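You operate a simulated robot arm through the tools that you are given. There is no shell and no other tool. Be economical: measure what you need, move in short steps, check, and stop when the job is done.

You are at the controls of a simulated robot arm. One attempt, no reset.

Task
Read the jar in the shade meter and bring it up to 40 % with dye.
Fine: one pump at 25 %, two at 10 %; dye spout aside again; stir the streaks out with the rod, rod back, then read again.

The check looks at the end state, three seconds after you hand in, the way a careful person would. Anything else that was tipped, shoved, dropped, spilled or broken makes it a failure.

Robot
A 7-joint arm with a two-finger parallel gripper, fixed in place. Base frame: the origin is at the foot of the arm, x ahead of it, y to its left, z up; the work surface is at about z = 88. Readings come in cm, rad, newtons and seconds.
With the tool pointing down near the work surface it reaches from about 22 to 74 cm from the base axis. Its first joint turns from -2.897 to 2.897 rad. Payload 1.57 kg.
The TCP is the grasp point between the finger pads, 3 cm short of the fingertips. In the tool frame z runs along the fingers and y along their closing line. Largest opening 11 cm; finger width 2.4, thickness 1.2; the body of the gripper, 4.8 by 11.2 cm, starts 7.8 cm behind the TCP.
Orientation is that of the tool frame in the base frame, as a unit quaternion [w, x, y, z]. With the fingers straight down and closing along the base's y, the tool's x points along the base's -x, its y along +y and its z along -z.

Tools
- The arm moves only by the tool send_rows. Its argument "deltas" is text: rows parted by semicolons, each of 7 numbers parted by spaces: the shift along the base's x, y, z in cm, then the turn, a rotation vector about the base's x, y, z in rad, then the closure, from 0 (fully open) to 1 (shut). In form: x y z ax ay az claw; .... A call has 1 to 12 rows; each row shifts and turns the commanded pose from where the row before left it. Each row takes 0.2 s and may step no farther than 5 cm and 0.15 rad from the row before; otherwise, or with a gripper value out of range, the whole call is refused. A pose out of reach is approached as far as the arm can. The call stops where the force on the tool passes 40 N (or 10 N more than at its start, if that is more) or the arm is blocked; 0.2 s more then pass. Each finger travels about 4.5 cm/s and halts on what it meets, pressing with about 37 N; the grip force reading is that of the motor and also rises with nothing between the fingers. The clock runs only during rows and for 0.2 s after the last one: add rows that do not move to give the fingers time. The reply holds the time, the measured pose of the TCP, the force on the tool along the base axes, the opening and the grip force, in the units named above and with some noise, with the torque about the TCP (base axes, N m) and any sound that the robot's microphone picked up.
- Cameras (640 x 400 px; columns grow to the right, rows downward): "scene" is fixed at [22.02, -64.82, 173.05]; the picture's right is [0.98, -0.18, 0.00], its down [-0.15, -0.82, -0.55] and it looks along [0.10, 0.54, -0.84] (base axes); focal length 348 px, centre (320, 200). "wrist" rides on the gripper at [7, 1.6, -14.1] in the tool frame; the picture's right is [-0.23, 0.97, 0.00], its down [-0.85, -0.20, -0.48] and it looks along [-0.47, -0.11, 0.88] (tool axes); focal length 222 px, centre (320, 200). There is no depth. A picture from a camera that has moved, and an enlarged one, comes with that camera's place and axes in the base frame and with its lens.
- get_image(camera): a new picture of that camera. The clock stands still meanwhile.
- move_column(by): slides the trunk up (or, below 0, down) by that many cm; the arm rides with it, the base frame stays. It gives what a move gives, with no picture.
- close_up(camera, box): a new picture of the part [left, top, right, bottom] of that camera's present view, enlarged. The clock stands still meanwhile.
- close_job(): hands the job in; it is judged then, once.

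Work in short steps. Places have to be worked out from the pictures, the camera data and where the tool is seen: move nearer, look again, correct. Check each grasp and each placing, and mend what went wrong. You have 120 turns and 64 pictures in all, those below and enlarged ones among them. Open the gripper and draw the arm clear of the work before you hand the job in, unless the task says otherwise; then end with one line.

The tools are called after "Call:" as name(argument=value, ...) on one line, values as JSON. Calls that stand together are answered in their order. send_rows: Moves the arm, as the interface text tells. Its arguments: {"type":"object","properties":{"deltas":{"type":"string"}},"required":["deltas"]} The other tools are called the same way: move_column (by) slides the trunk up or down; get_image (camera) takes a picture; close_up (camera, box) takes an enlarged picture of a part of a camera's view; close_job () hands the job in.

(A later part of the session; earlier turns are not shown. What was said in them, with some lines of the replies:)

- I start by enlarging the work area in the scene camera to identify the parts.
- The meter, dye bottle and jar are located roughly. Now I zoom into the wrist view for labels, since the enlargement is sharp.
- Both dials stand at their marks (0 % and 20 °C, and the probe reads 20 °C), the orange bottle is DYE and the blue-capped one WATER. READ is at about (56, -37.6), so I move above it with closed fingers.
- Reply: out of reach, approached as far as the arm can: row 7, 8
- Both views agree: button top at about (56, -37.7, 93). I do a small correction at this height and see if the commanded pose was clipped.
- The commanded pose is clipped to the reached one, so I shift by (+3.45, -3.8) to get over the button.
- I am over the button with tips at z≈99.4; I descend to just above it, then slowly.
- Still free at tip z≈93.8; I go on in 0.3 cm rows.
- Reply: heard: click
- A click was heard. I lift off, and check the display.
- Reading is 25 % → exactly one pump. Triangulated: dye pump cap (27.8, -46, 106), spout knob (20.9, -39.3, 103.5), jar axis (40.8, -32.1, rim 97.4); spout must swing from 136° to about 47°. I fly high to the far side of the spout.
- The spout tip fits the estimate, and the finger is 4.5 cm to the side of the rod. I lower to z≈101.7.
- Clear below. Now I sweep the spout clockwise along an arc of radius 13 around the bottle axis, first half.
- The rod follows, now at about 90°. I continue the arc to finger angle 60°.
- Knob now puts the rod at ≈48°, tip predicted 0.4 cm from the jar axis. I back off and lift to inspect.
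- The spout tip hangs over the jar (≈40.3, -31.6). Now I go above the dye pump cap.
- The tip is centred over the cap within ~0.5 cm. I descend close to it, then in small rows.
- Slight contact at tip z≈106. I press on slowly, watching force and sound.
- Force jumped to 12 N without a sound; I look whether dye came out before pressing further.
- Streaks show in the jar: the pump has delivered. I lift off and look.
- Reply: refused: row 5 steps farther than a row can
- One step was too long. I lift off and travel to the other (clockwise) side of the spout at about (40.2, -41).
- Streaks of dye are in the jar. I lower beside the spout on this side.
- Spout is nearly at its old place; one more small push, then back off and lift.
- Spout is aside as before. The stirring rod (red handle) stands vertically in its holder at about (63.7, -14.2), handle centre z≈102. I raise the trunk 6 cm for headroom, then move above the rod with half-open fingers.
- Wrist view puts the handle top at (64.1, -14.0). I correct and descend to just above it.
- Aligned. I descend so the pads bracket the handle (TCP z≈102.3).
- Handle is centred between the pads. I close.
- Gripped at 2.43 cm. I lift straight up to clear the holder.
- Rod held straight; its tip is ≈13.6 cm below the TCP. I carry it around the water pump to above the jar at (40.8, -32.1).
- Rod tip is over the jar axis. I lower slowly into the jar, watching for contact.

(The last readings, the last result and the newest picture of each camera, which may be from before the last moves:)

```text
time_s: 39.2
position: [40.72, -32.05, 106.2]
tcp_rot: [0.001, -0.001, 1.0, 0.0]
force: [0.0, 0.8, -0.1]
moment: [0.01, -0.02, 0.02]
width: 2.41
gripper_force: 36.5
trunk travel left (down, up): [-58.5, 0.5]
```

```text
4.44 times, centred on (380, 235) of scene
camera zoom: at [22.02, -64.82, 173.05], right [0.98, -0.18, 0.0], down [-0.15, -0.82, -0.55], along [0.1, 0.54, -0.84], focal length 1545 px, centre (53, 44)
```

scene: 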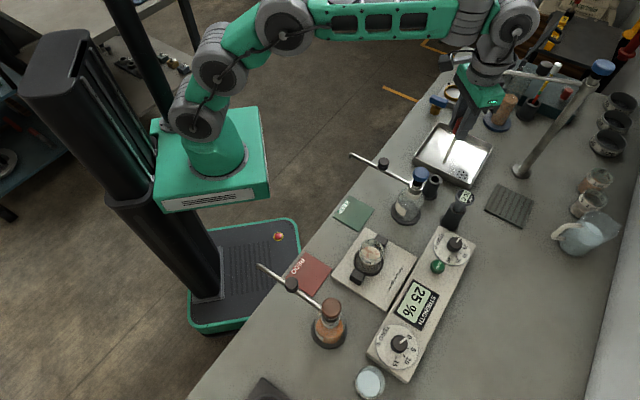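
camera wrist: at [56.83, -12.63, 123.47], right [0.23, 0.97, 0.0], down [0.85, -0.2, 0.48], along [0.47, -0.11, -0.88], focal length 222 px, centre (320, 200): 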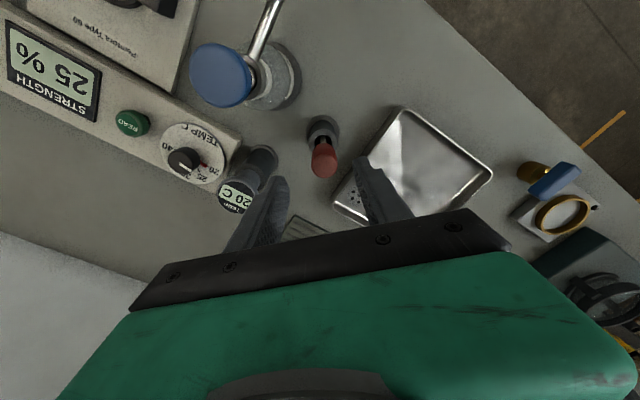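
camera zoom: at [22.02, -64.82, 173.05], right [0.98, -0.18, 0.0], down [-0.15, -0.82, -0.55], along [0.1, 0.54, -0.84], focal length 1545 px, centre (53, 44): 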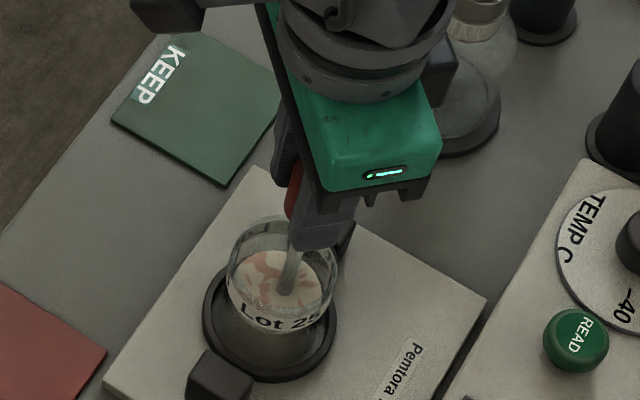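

Surface is at z≈94.7, so the tip is ~2 cm immersed with no contact. I stir small circles of 1.2 cm radius.

Call:
send_rows(deltas="1.2 -0.1 0 0 0 0 1;-0.6 1.04 0 0 0 0 1;-1.2 0 0 0 0 0 1;-0.6 -1.04 0 0 0 0 1;0.6 -1.04 0 0 0 0 1;1.2 0 0 0 0 0 1;0.6 1.04 0 0 0 0 1")

Call:
send_rows(deltas="-0.6 1.04 0 0 0 0 1;-1.2 0 0 0 0 0 1;-0.6 -1.04 0 0 0 0 1;0.6 -1.04 0 0 0 0 1;1.2 0 0 0 0 0 1;0.6 1.04 0 0 0 0 1;-0.6 1.04 0 0 0 0 1;-1.2 0 0 0 0 0 1;-0.6 -1.04 0 0 0 0 1;0.6 -1.04 0 0 0 0 1;1.2 0 0 0 0 0 1;0.6 1.04 0 0 0 0 1")

Call:
close_up(camera="scene", box=[320, 190, 440, 280])

```text
time_s: 40.8
position: [41.81, -32.28, 106.3]
tcp_rot: [0.0, 0.001, 1.0, 0.001]
force: [0.2, 0.4, 0.2]
moment: [0.02, 0.04, -0.01]
width: 2.42
gripper_force: 36.5
trunk travel left (down, up): [-58.5, 0.5]
```

```text
time_s: 43.4
position: [42.04, -32.25, 106.21]
tcp_rot: [0.0, 0.0, 1.0, -0.001]
force: [-0.1, -0.4, -0.3]
moment: [-0.04, 0.0, 0.02]
width: 2.38
gripper_force: 35.6
trunk travel left (down, up): [-58.5, 0.5]
```

```text
4.44 times, centred on (380, 235) of scene
camera zoom: at [22.02, -64.82, 173.05], right [0.98, -0.18, 0.0], down [-0.15, -0.82, -0.55], along [0.1, 0.54, -0.84], focal length 1545 px, centre (53, 44)
```

zoom: 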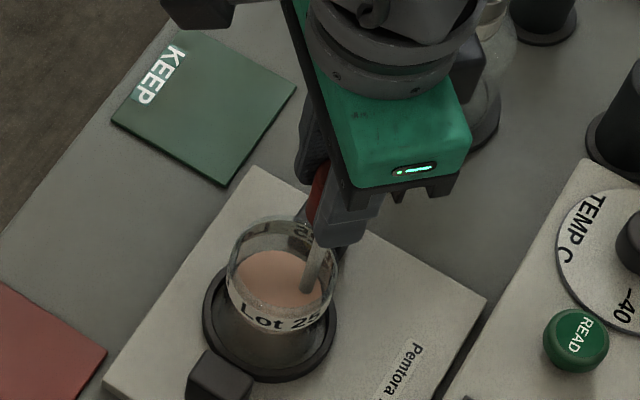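

The streaks are gone. One more circle for certainty, then lift at the centre and let it drip a moment.

Call:
send_rows(deltas="-0.6 1.04 0 0 0 0 1;-1.2 0 0 0 0 0 1;-0.6 -1.04 0 0 0 0 1;0.6 -1.04 0 0 0 0 1;1.2 0 0 0 0 0 1;0.6 1.04 0 0 0 0 1;-1.2 0 0 0 0 0 1;0 0 1 0 0 0 1;0 0 1.5 0 0 0 1;0 0 0 0 0 0 1;0 0 0 0 0 0 1;0 0 0 0 0 0 1")

Call:
send_rows(deltas="0 0 2 0 0 0 1;0 0 3 0 0 0 1;0 0 4 0 0 0 1;0 0 3 0 0 0 1;0 0 0 0 0 0 1;0 0 0 0 0 0 1;0 0 0 0 0 0 1")

Call:
close_up(camera="scene", box=[300, 180, 460, 300])

```text
time_s: 46.0
position: [40.69, -32.25, 108.8]
tcp_rot: [-0.001, 0.001, 1.0, 0.001]
force: [0.2, 1.5, 0.6]
moment: [0.0, -0.01, -0.04]
width: 2.36
gripper_force: 36.0
trunk travel left (down, up): [-58.5, 0.5]
```

```text
time_s: 47.6
position: [40.65, -32.27, 120.83]
tcp_rot: [0.0, 0.0, 1.0, 0.0]
force: [0.2, -0.5, -0.3]
moment: [0.0, -0.01, 0.05]
width: 2.36
gripper_force: 35.9
trunk travel left (down, up): [-58.5, 0.5]
```

```text
3.33 times, centred on (380, 240) of scene
camera zoom: at [22.02, -64.82, 173.05], right [0.98, -0.18, 0.0], down [-0.15, -0.82, -0.55], along [0.1, 0.54, -0.84], focal length 1159 px, centre (120, 67)
```

zoom: 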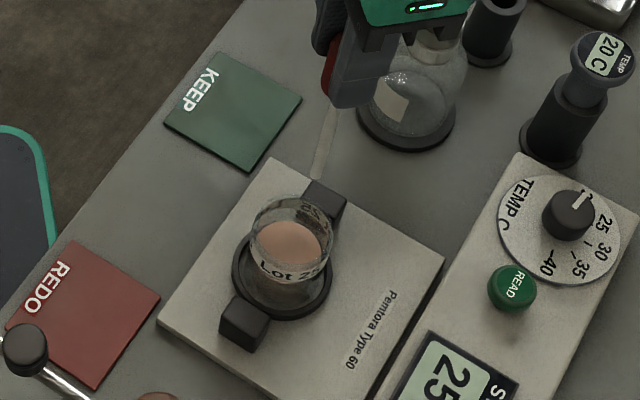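

Even colour, rod straight. I carry the rod back by the same route above the holder.

Call:
send_rows(deltas="4.17 1.06 0 0 0 0 1;4.17 1.06 0 0 0 0 1;4.17 1.06 0 0 0 0 1;4.17 1.06 0 0 0 0 1;4.17 1.06 -0.5 0 0 0 1;0.7 4.3 -1 0 0 0 1;0.7 4.3 -1 0 0 0 1;0.77 4.25 -1 0 0 0 1;0 0 0 0 0 0 1;0 0 0 0 0 0 1")

Call:
close_up(camera="scene", box=[390, 90, 510, 200])

Call:
close_up(camera="wrist", box=[220, 80, 420, 220])

```text
time_s: 49.8
position: [63.67, -13.76, 117.25]
tcp_rot: [0.0, 0.0, 1.0, 0.0]
force: [0.5, 0.4, 0.2]
moment: [0.01, 0.0, -0.02]
width: 2.39
gripper_force: 35.8
trunk travel left (down, up): [-58.5, 0.5]
```

```text
3.64 times, centred on (450, 145) of scene
camera zoom: at [22.02, -64.82, 173.05], right [0.98, -0.18, 0.0], down [-0.15, -0.82, -0.55], along [0.1, 0.54, -0.84], focal length 1264 px, centre (-153, 400)
```

zoom: 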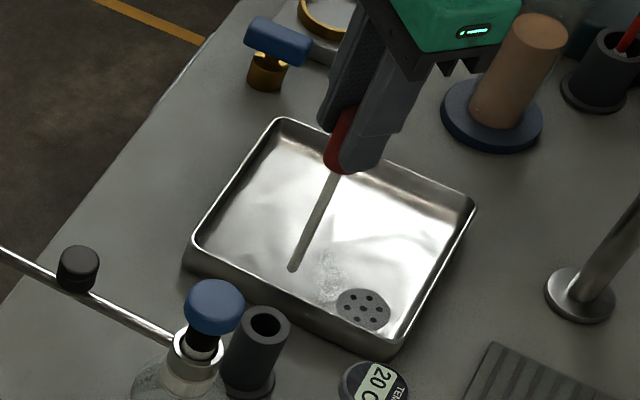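

```text
2.86 times, centred on (320, 150) of wrist
camera zoom: at [56.7, -12.27, 131.25], right [0.23, 0.97, 0.0], down [0.86, -0.2, 0.48], along [0.47, -0.11, -0.88], focal length 635 px, centre (320, 343)
```

zoom: 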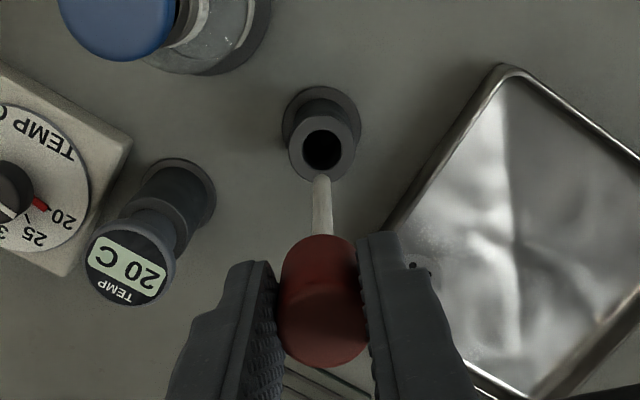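

The rod has slid ~1.5 cm down in the grip but hangs straight, tip over the hole. I correct y slightly and lower to just above the holder mouth.

Call:
send_rows(deltas="0 -0.2 -2 0 0 0 1;0 0 -2 0 0 0 1;0 0 -0.8 0 0 0 1;0 0 0 0 0 0 1")

Call:
close_up(camera="scene", box=[400, 120, 480, 200])

Call:
close_up(camera="wrist", box=[220, 80, 420, 220])

```text
time_s: 50.8
position: [63.59, -14.2, 112.3]
tcp_rot: [0.0, 0.0, 1.0, 0.0]
force: [-0.7, 0.7, -0.5]
moment: [-0.01, -0.02, 0.01]
width: 2.39
gripper_force: 36.2
trunk travel left (down, up): [-58.5, 0.5]
```

```text
5.00 times, centred on (440, 160) of scene
camera zoom: at [22.02, -64.82, 173.05], right [0.98, -0.18, 0.0], down [-0.15, -0.82, -0.55], along [0.1, 0.54, -0.84], focal length 1738 px, centre (-280, 400)
```

zoom: 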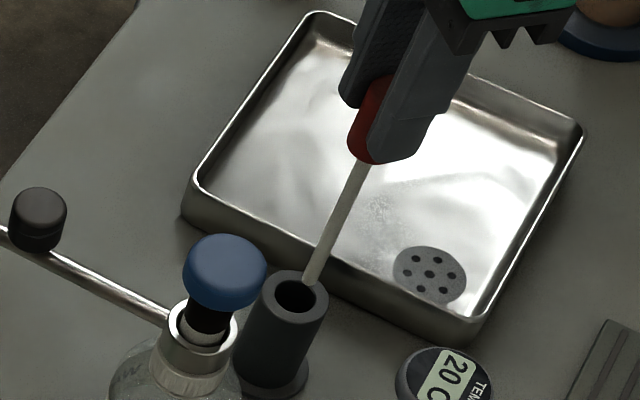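

```text
2.86 times, centred on (320, 150) of wrist
camera zoom: at [56.75, -12.64, 126.45], right [0.23, 0.97, 0.0], down [0.86, -0.2, 0.48], along [0.47, -0.11, -0.88], focal length 635 px, centre (320, 343)
```

zoom: 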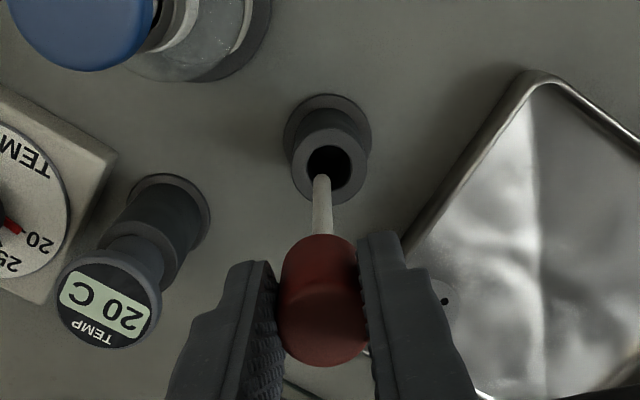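

Triangulating both views, the tip is about 0.25 cm too far in x and 0.45 cm too low in y relative to the hole. I correct that and enter slowly.

Call:
send_rows(deltas="-0.2 0.4 0 0 0 0 1;0 0 -0.8 0 0 0 1;0 0 -0.8 0 0 0 1;0 0 0 0 0 0 1")

Call:
close_up(camera="scene", box=[400, 120, 480, 200])

Call:
close_up(camera="wrist", box=[220, 80, 420, 220])

```text
time_s: 51.8
position: [63.48, -13.94, 110.77]
tcp_rot: [0.0, 0.0, 1.0, 0.0]
force: [0.5, -0.4, -0.5]
moment: [-0.01, -0.02, 0.0]
width: 2.38
gripper_force: 36.1
trunk travel left (down, up): [-58.5, 0.5]
```

```text
5.00 times, centred on (440, 160) of scene
camera zoom: at [22.02, -64.82, 173.05], right [0.98, -0.18, 0.0], down [-0.15, -0.82, -0.55], along [0.1, 0.54, -0.84], focal length 1738 px, centre (-280, 400)
```

zoom: 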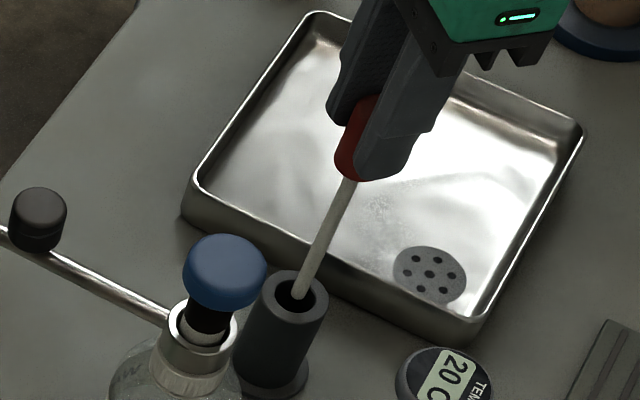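

```text
2.86 times, centred on (320, 150) of wrist
camera zoom: at [56.68, -12.37, 124.88], right [0.23, 0.97, 0.0], down [0.86, -0.2, 0.48], along [0.47, -0.11, -0.88], focal length 635 px, centre (320, 343)
```

zoom: 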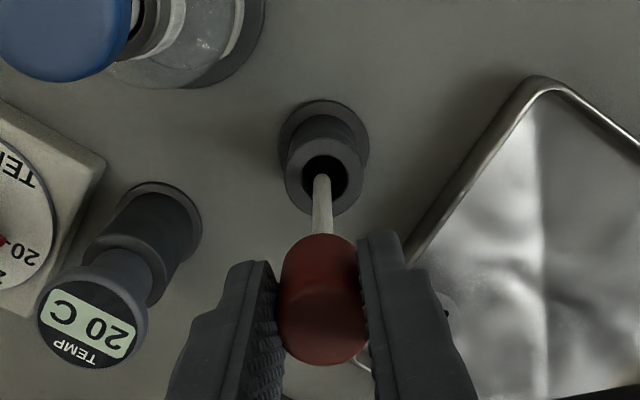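

Tip is inside the hole in both views. I lower on.

Call:
send_rows(deltas="0 0 -1 0 0 0 1;0 0 -1 0 0 0 1;0 0 -1 0 0 0 1;0 0 -1 0 0 0 1;0 0 0 0 0 0 1")

Call:
send_rows(deltas="0 0 -0.5 0 0 0 1;0 0 -0.5 0 0 0 1;0 0 0 0 0 0 1")

```text
time_s: 53.0
position: [63.48, -13.84, 106.78]
tcp_rot: [0.001, 0.0, 1.0, 0.0]
force: [1.0, 0.2, -0.3]
moment: [0.02, 0.01, 0.0]
width: 2.35
gripper_force: 35.8
trunk travel left (down, up): [-58.5, 0.5]
```

```text
time_s: 53.8
position: [63.48, -13.83, 105.85]
tcp_rot: [0.0, 0.0, 1.0, -0.001]
force: [0.1, 0.6, 0.1]
moment: [0.0, -0.01, -0.02]
width: 2.35
gripper_force: 35.9
trunk travel left (down, up): [-58.5, 0.5]
```

Call:
send_rows(deltas="0 0 -0.4 0 0 0 1;0 0 -0.4 0 0 0 1;0 0 -0.3 0 0 0 1;0 0 0 0 0 0 1")

Call:
close_up(camera="scene", box=[400, 120, 480, 200])

```text
time_s: 54.8
position: [63.52, -13.79, 104.82]
tcp_rot: [0.0, 0.0, 1.0, 0.0]
force: [0.3, 0.8, -0.6]
moment: [-0.03, -0.02, -0.01]
width: 2.37
gripper_force: 36.1
trunk travel left (down, up): [-58.5, 0.5]
```

```text
5.00 times, centred on (440, 160) of scene
camera zoom: at [22.02, -64.82, 173.05], right [0.98, -0.18, 0.0], down [-0.15, -0.82, -0.55], along [0.1, 0.54, -0.84], focal length 1738 px, centre (-280, 400)
```

zoom: 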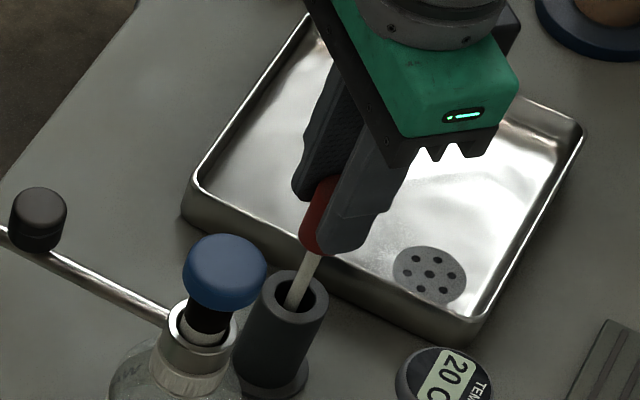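

Still ~1 cm to go. I continue in small rows until contact.

Call:
send_rows(deltas="0 0 -0.3 0 0 0 1;0 0 -0.3 0 0 0 1;0 0 0 0 0 0 1")

Call:
send_rows(deltas="0 0 -0.25 0 0 0 1;0 0 -0.25 0 0 0 1;0 0 0 0 0 0 1")

```text
time_s: 55.6
position: [63.46, -13.79, 104.09]
tcp_rot: [0.001, 0.0, 1.0, 0.0]
force: [1.1, -0.3, -0.4]
moment: [0.01, 0.04, -0.02]
width: 2.37
gripper_force: 35.2
trunk travel left (down, up): [-58.5, 0.5]
```

```text
time_s: 56.4
position: [63.38, -13.85, 104.12]
tcp_rot: [0.003, 0.001, 1.0, -0.001]
force: [-1.0, -0.8, 26.4]
moment: [-0.47, 0.12, 0.05]
width: 2.35
gripper_force: 35.7
trunk travel left (down, up): [-58.5, 0.5]
```

Bottom reached (26 N). I relieve by 0.5 cm and open gently.

Call:
send_rows(deltas="0 0 0.45 0 0 0 1;0 0 0 0 0 0 1;0 0 0 0 0 0 0.7;0 0 0 0 0 0 0.6;0 0 0 0 0 0 0.5;0 0 0 0 0 0 0.5")

Call:
close_up(camera="wrist", box=[220, 100, 420, 240])

```text
time_s: 57.8
position: [63.46, -13.86, 104.12]
tcp_rot: [-0.001, 0.0, 1.0, 0.0]
force: [-0.1, -0.6, 0.4]
moment: [0.01, 0.0, -0.01]
width: 5.52
gripper_force: 0.0
trunk travel left (down, up): [-58.5, 0.5]
```

```text
2.86 times, centred on (320, 170) of wrist
camera zoom: at [56.58, -12.31, 118.22], right [0.23, 0.97, 0.0], down [0.86, -0.2, 0.48], along [0.47, -0.11, -0.88], focal length 635 px, centre (320, 286)
```

zoom: 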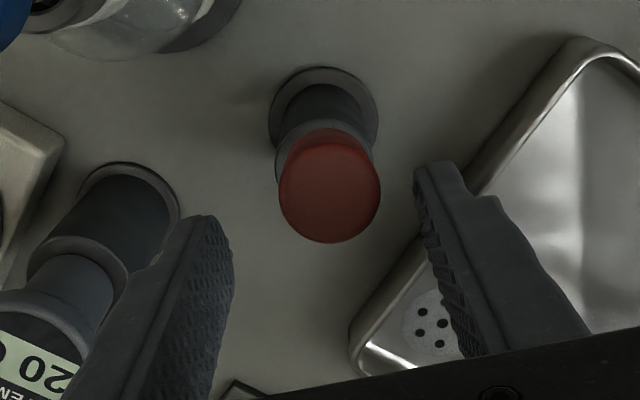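

The rod stands in its holder, leaning slightly. I lift straight up and check.

Call:
send_rows(deltas="0 0 3 0 0 0 0.5;0 0 4 0 0 0 0.5;0 0 4 0 0 0 0.5;0 0 3 0 0 0 0.5;-3 -3 0 0 0 0 0.6;-3 -3 0 0 0 0 1;0 -4 0 0 0 0 1;0 -4 0 0 0 0 1;0 0 0 0 0 0 1")

Call:
get_image(camera="scene")

Call:
close_up(camera="scene", box=[380, 120, 480, 220])

```text
time_s: 59.8
position: [57.58, -27.88, 118.13]
tcp_rot: [0.0, 0.0, 1.0, 0.0]
force: [-0.3, 0.8, -0.6]
moment: [0.01, 0.01, -0.01]
width: 0.01
gripper_force: 22.0
trunk travel left (down, up): [-58.5, 0.5]
```

```text
10 pictures are left
```

scene: 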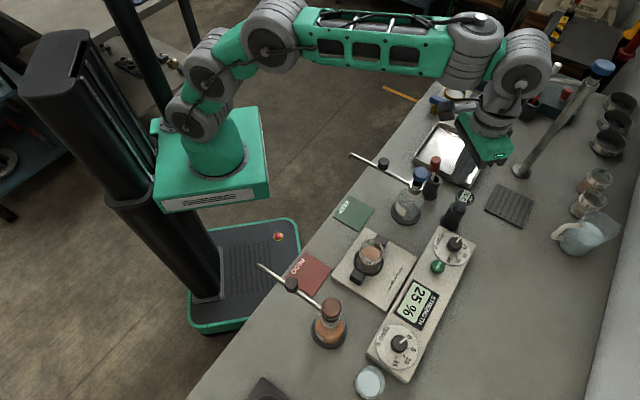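

```text
4.00 times, centred on (430, 170) of scene
camera zoom: at [22.02, -64.82, 173.05], right [0.98, -0.18, 0.0], down [-0.15, -0.82, -0.55], along [0.1, 0.54, -0.84], focal length 1390 px, centre (-120, 320)
```

zoom: 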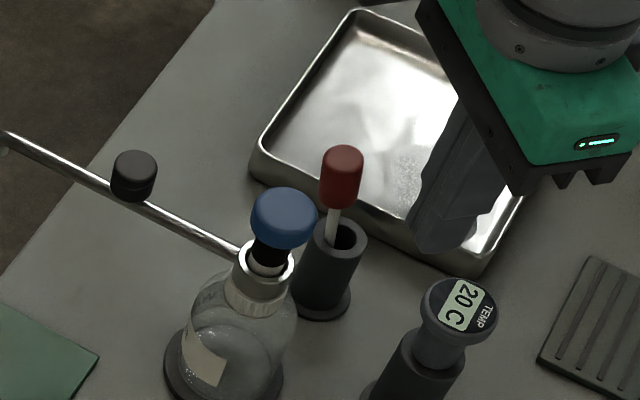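

Rod is back in its holder. Now READ again: above (56.1, -37.8), then down.

Call:
send_rows(deltas="-0.5 -3.3 0 0 0 0 1;-0.5 -3.3 -3 0 0 0 1;-0.45 -3.3 -4 0 0 0 1;0 0 -4 0 0 0 1;0 0 -4 0 0 0 1;0 0 -4 0 0 0 1;0 0 -1.7 0 0 0 1;0 0 0 0 0 0 1")

```text
refused: row 3 steps farther than a row can; nothing moved
```

Call:
send_rows(deltas="-0.5 -3.3 0 0 0 0 1;-0.5 -3.3 -3 0 0 0 1;-0.45 -3.3 -3 0 0 0 1;0 0 -4 0 0 0 1;0 0 -4 0 0 0 1;0 0 -4 0 0 0 1;0 0 -2.5 0 0 0 1;0 0 0 0 0 0 1")

```text
time_s: 61.6
position: [56.11, -37.75, 97.48]
tcp_rot: [0.0, 0.001, 1.0, 0.0]
force: [0.0, 0.1, -0.4]
moment: [-0.01, -0.01, 0.0]
width: 0.0
gripper_force: 21.8
trunk travel left (down, up): [-58.5, 0.5]
```

Call:
send_rows(deltas="0 0 -0.5 0 0 0 1;0 0 -0.4 0 0 0 1;0 0 -0.3 0 0 0 1;0 0 -0.3 0 0 0 1;0 0 -0.25 0 0 0 1;0 0 0 0 0 0 1")

```text
time_s: 63.0
position: [56.1, -37.72, 95.8]
tcp_rot: [0.0, 0.0, 1.0, 0.0]
force: [0.1, -1.0, 3.5]
moment: [0.02, -0.02, 0.02]
width: 0.01
gripper_force: 21.5
trunk travel left (down, up): [-58.5, 0.5]
heard: click
```

Click. I lift, and check the display and jar.

Call:
send_rows(deltas="0 0 2 0 0 0 1;0 0 4 0 0 0 1;0 0 4 0 0 0 1;0 0 4 0 0 0 1;0 0 4 0 0 0 1;-3 3 2 0 0 0 1;-3.5 3.5 0 0 0 0 0.5;-3.5 3.5 0 0 0 0 0;0 0 0 0 0 0 0;0 0 0 0 0 0 0")

Call:
close_up(camera="scene", box=[320, 220, 480, 320])

```text
time_s: 65.2
position: [45.97, -27.71, 116.0]
tcp_rot: [-0.001, 0.0, 1.0, 0.0]
force: [-0.2, 0.1, 0.1]
moment: [0.0, -0.01, 0.0]
width: 8.38
gripper_force: 0.0
trunk travel left (down, up): [-58.5, 0.5]
```

```text
4.00 times, centred on (400, 270) of scene
camera zoom: at [22.02, -64.82, 173.05], right [0.98, -0.18, 0.0], down [-0.15, -0.82, -0.55], along [0.1, 0.54, -0.84], focal length 1390 px, centre (0, -80)
```

zoom: 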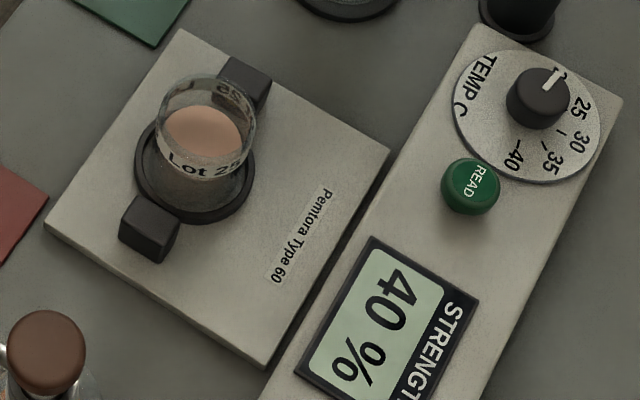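

The meter reads 40 %. I draw the open gripper clear and take a final look.

Call:
send_rows(deltas="-2 3 3 0 0 0 0;-2 3.5 3 0 0 0 0;-2 3.5 2 0 0 0 0;-2 3.5 2 0 0 0 0;-2 3.5 0 0 0 0 0;0 0 0 0 0 0 0")

Call:
get_image(camera="scene")

```text
refused: row 2 steps farther than a row can; nothing moved
```

```text
7 pictures are left
```

scene: 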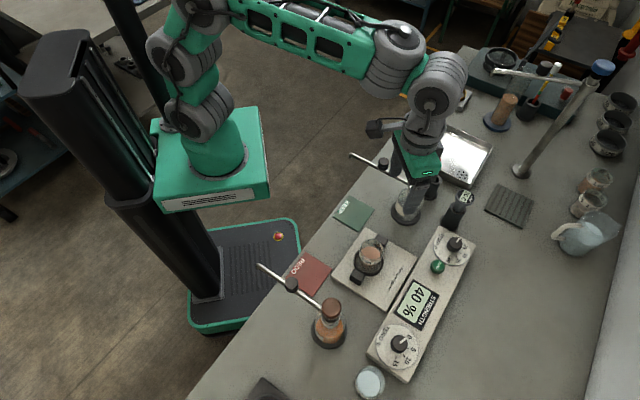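

A row was slightly too long; I retry with smaller steps.

Call:
send_rows(deltas="-1.5 2 3 0 0 0 0;-2 3 2 0 0 0 0;-2 3 2 0 0 0 0;-2 3 2 0 0 0 0;-2 3.5 0 0 0 0 0;-2 3.5 0 0 0 0 0;0 0 0 0 0 0 0")

Call:
get_image(camera="scene")

```text
time_s: 66.8
position: [34.59, -9.71, 125.0]
tcp_rot: [0.0, -0.001, 1.0, 0.0]
force: [0.5, 0.5, -0.4]
moment: [0.02, 0.01, 0.01]
width: 11.01
gripper_force: 0.0
trunk travel left (down, up): [-58.5, 0.5]
```

```text
6 pictures are left
```

scene: 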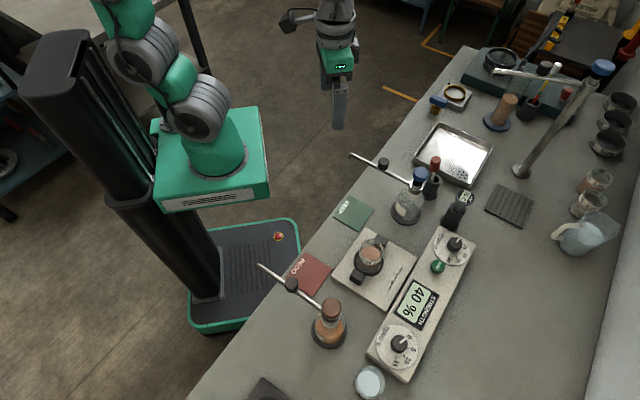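

Everything is in place: meter at 40 %, dye spout aside, rod in its holder, arm clear with the gripper open. I hand in.

Call:
close_job()

```text
The job is handed in.
```

The jar read 25 %, so I gave it one pump of dye, swung the spout aside, stirred until the streaks were gone and put the rod back; the meter now reads 40 %.
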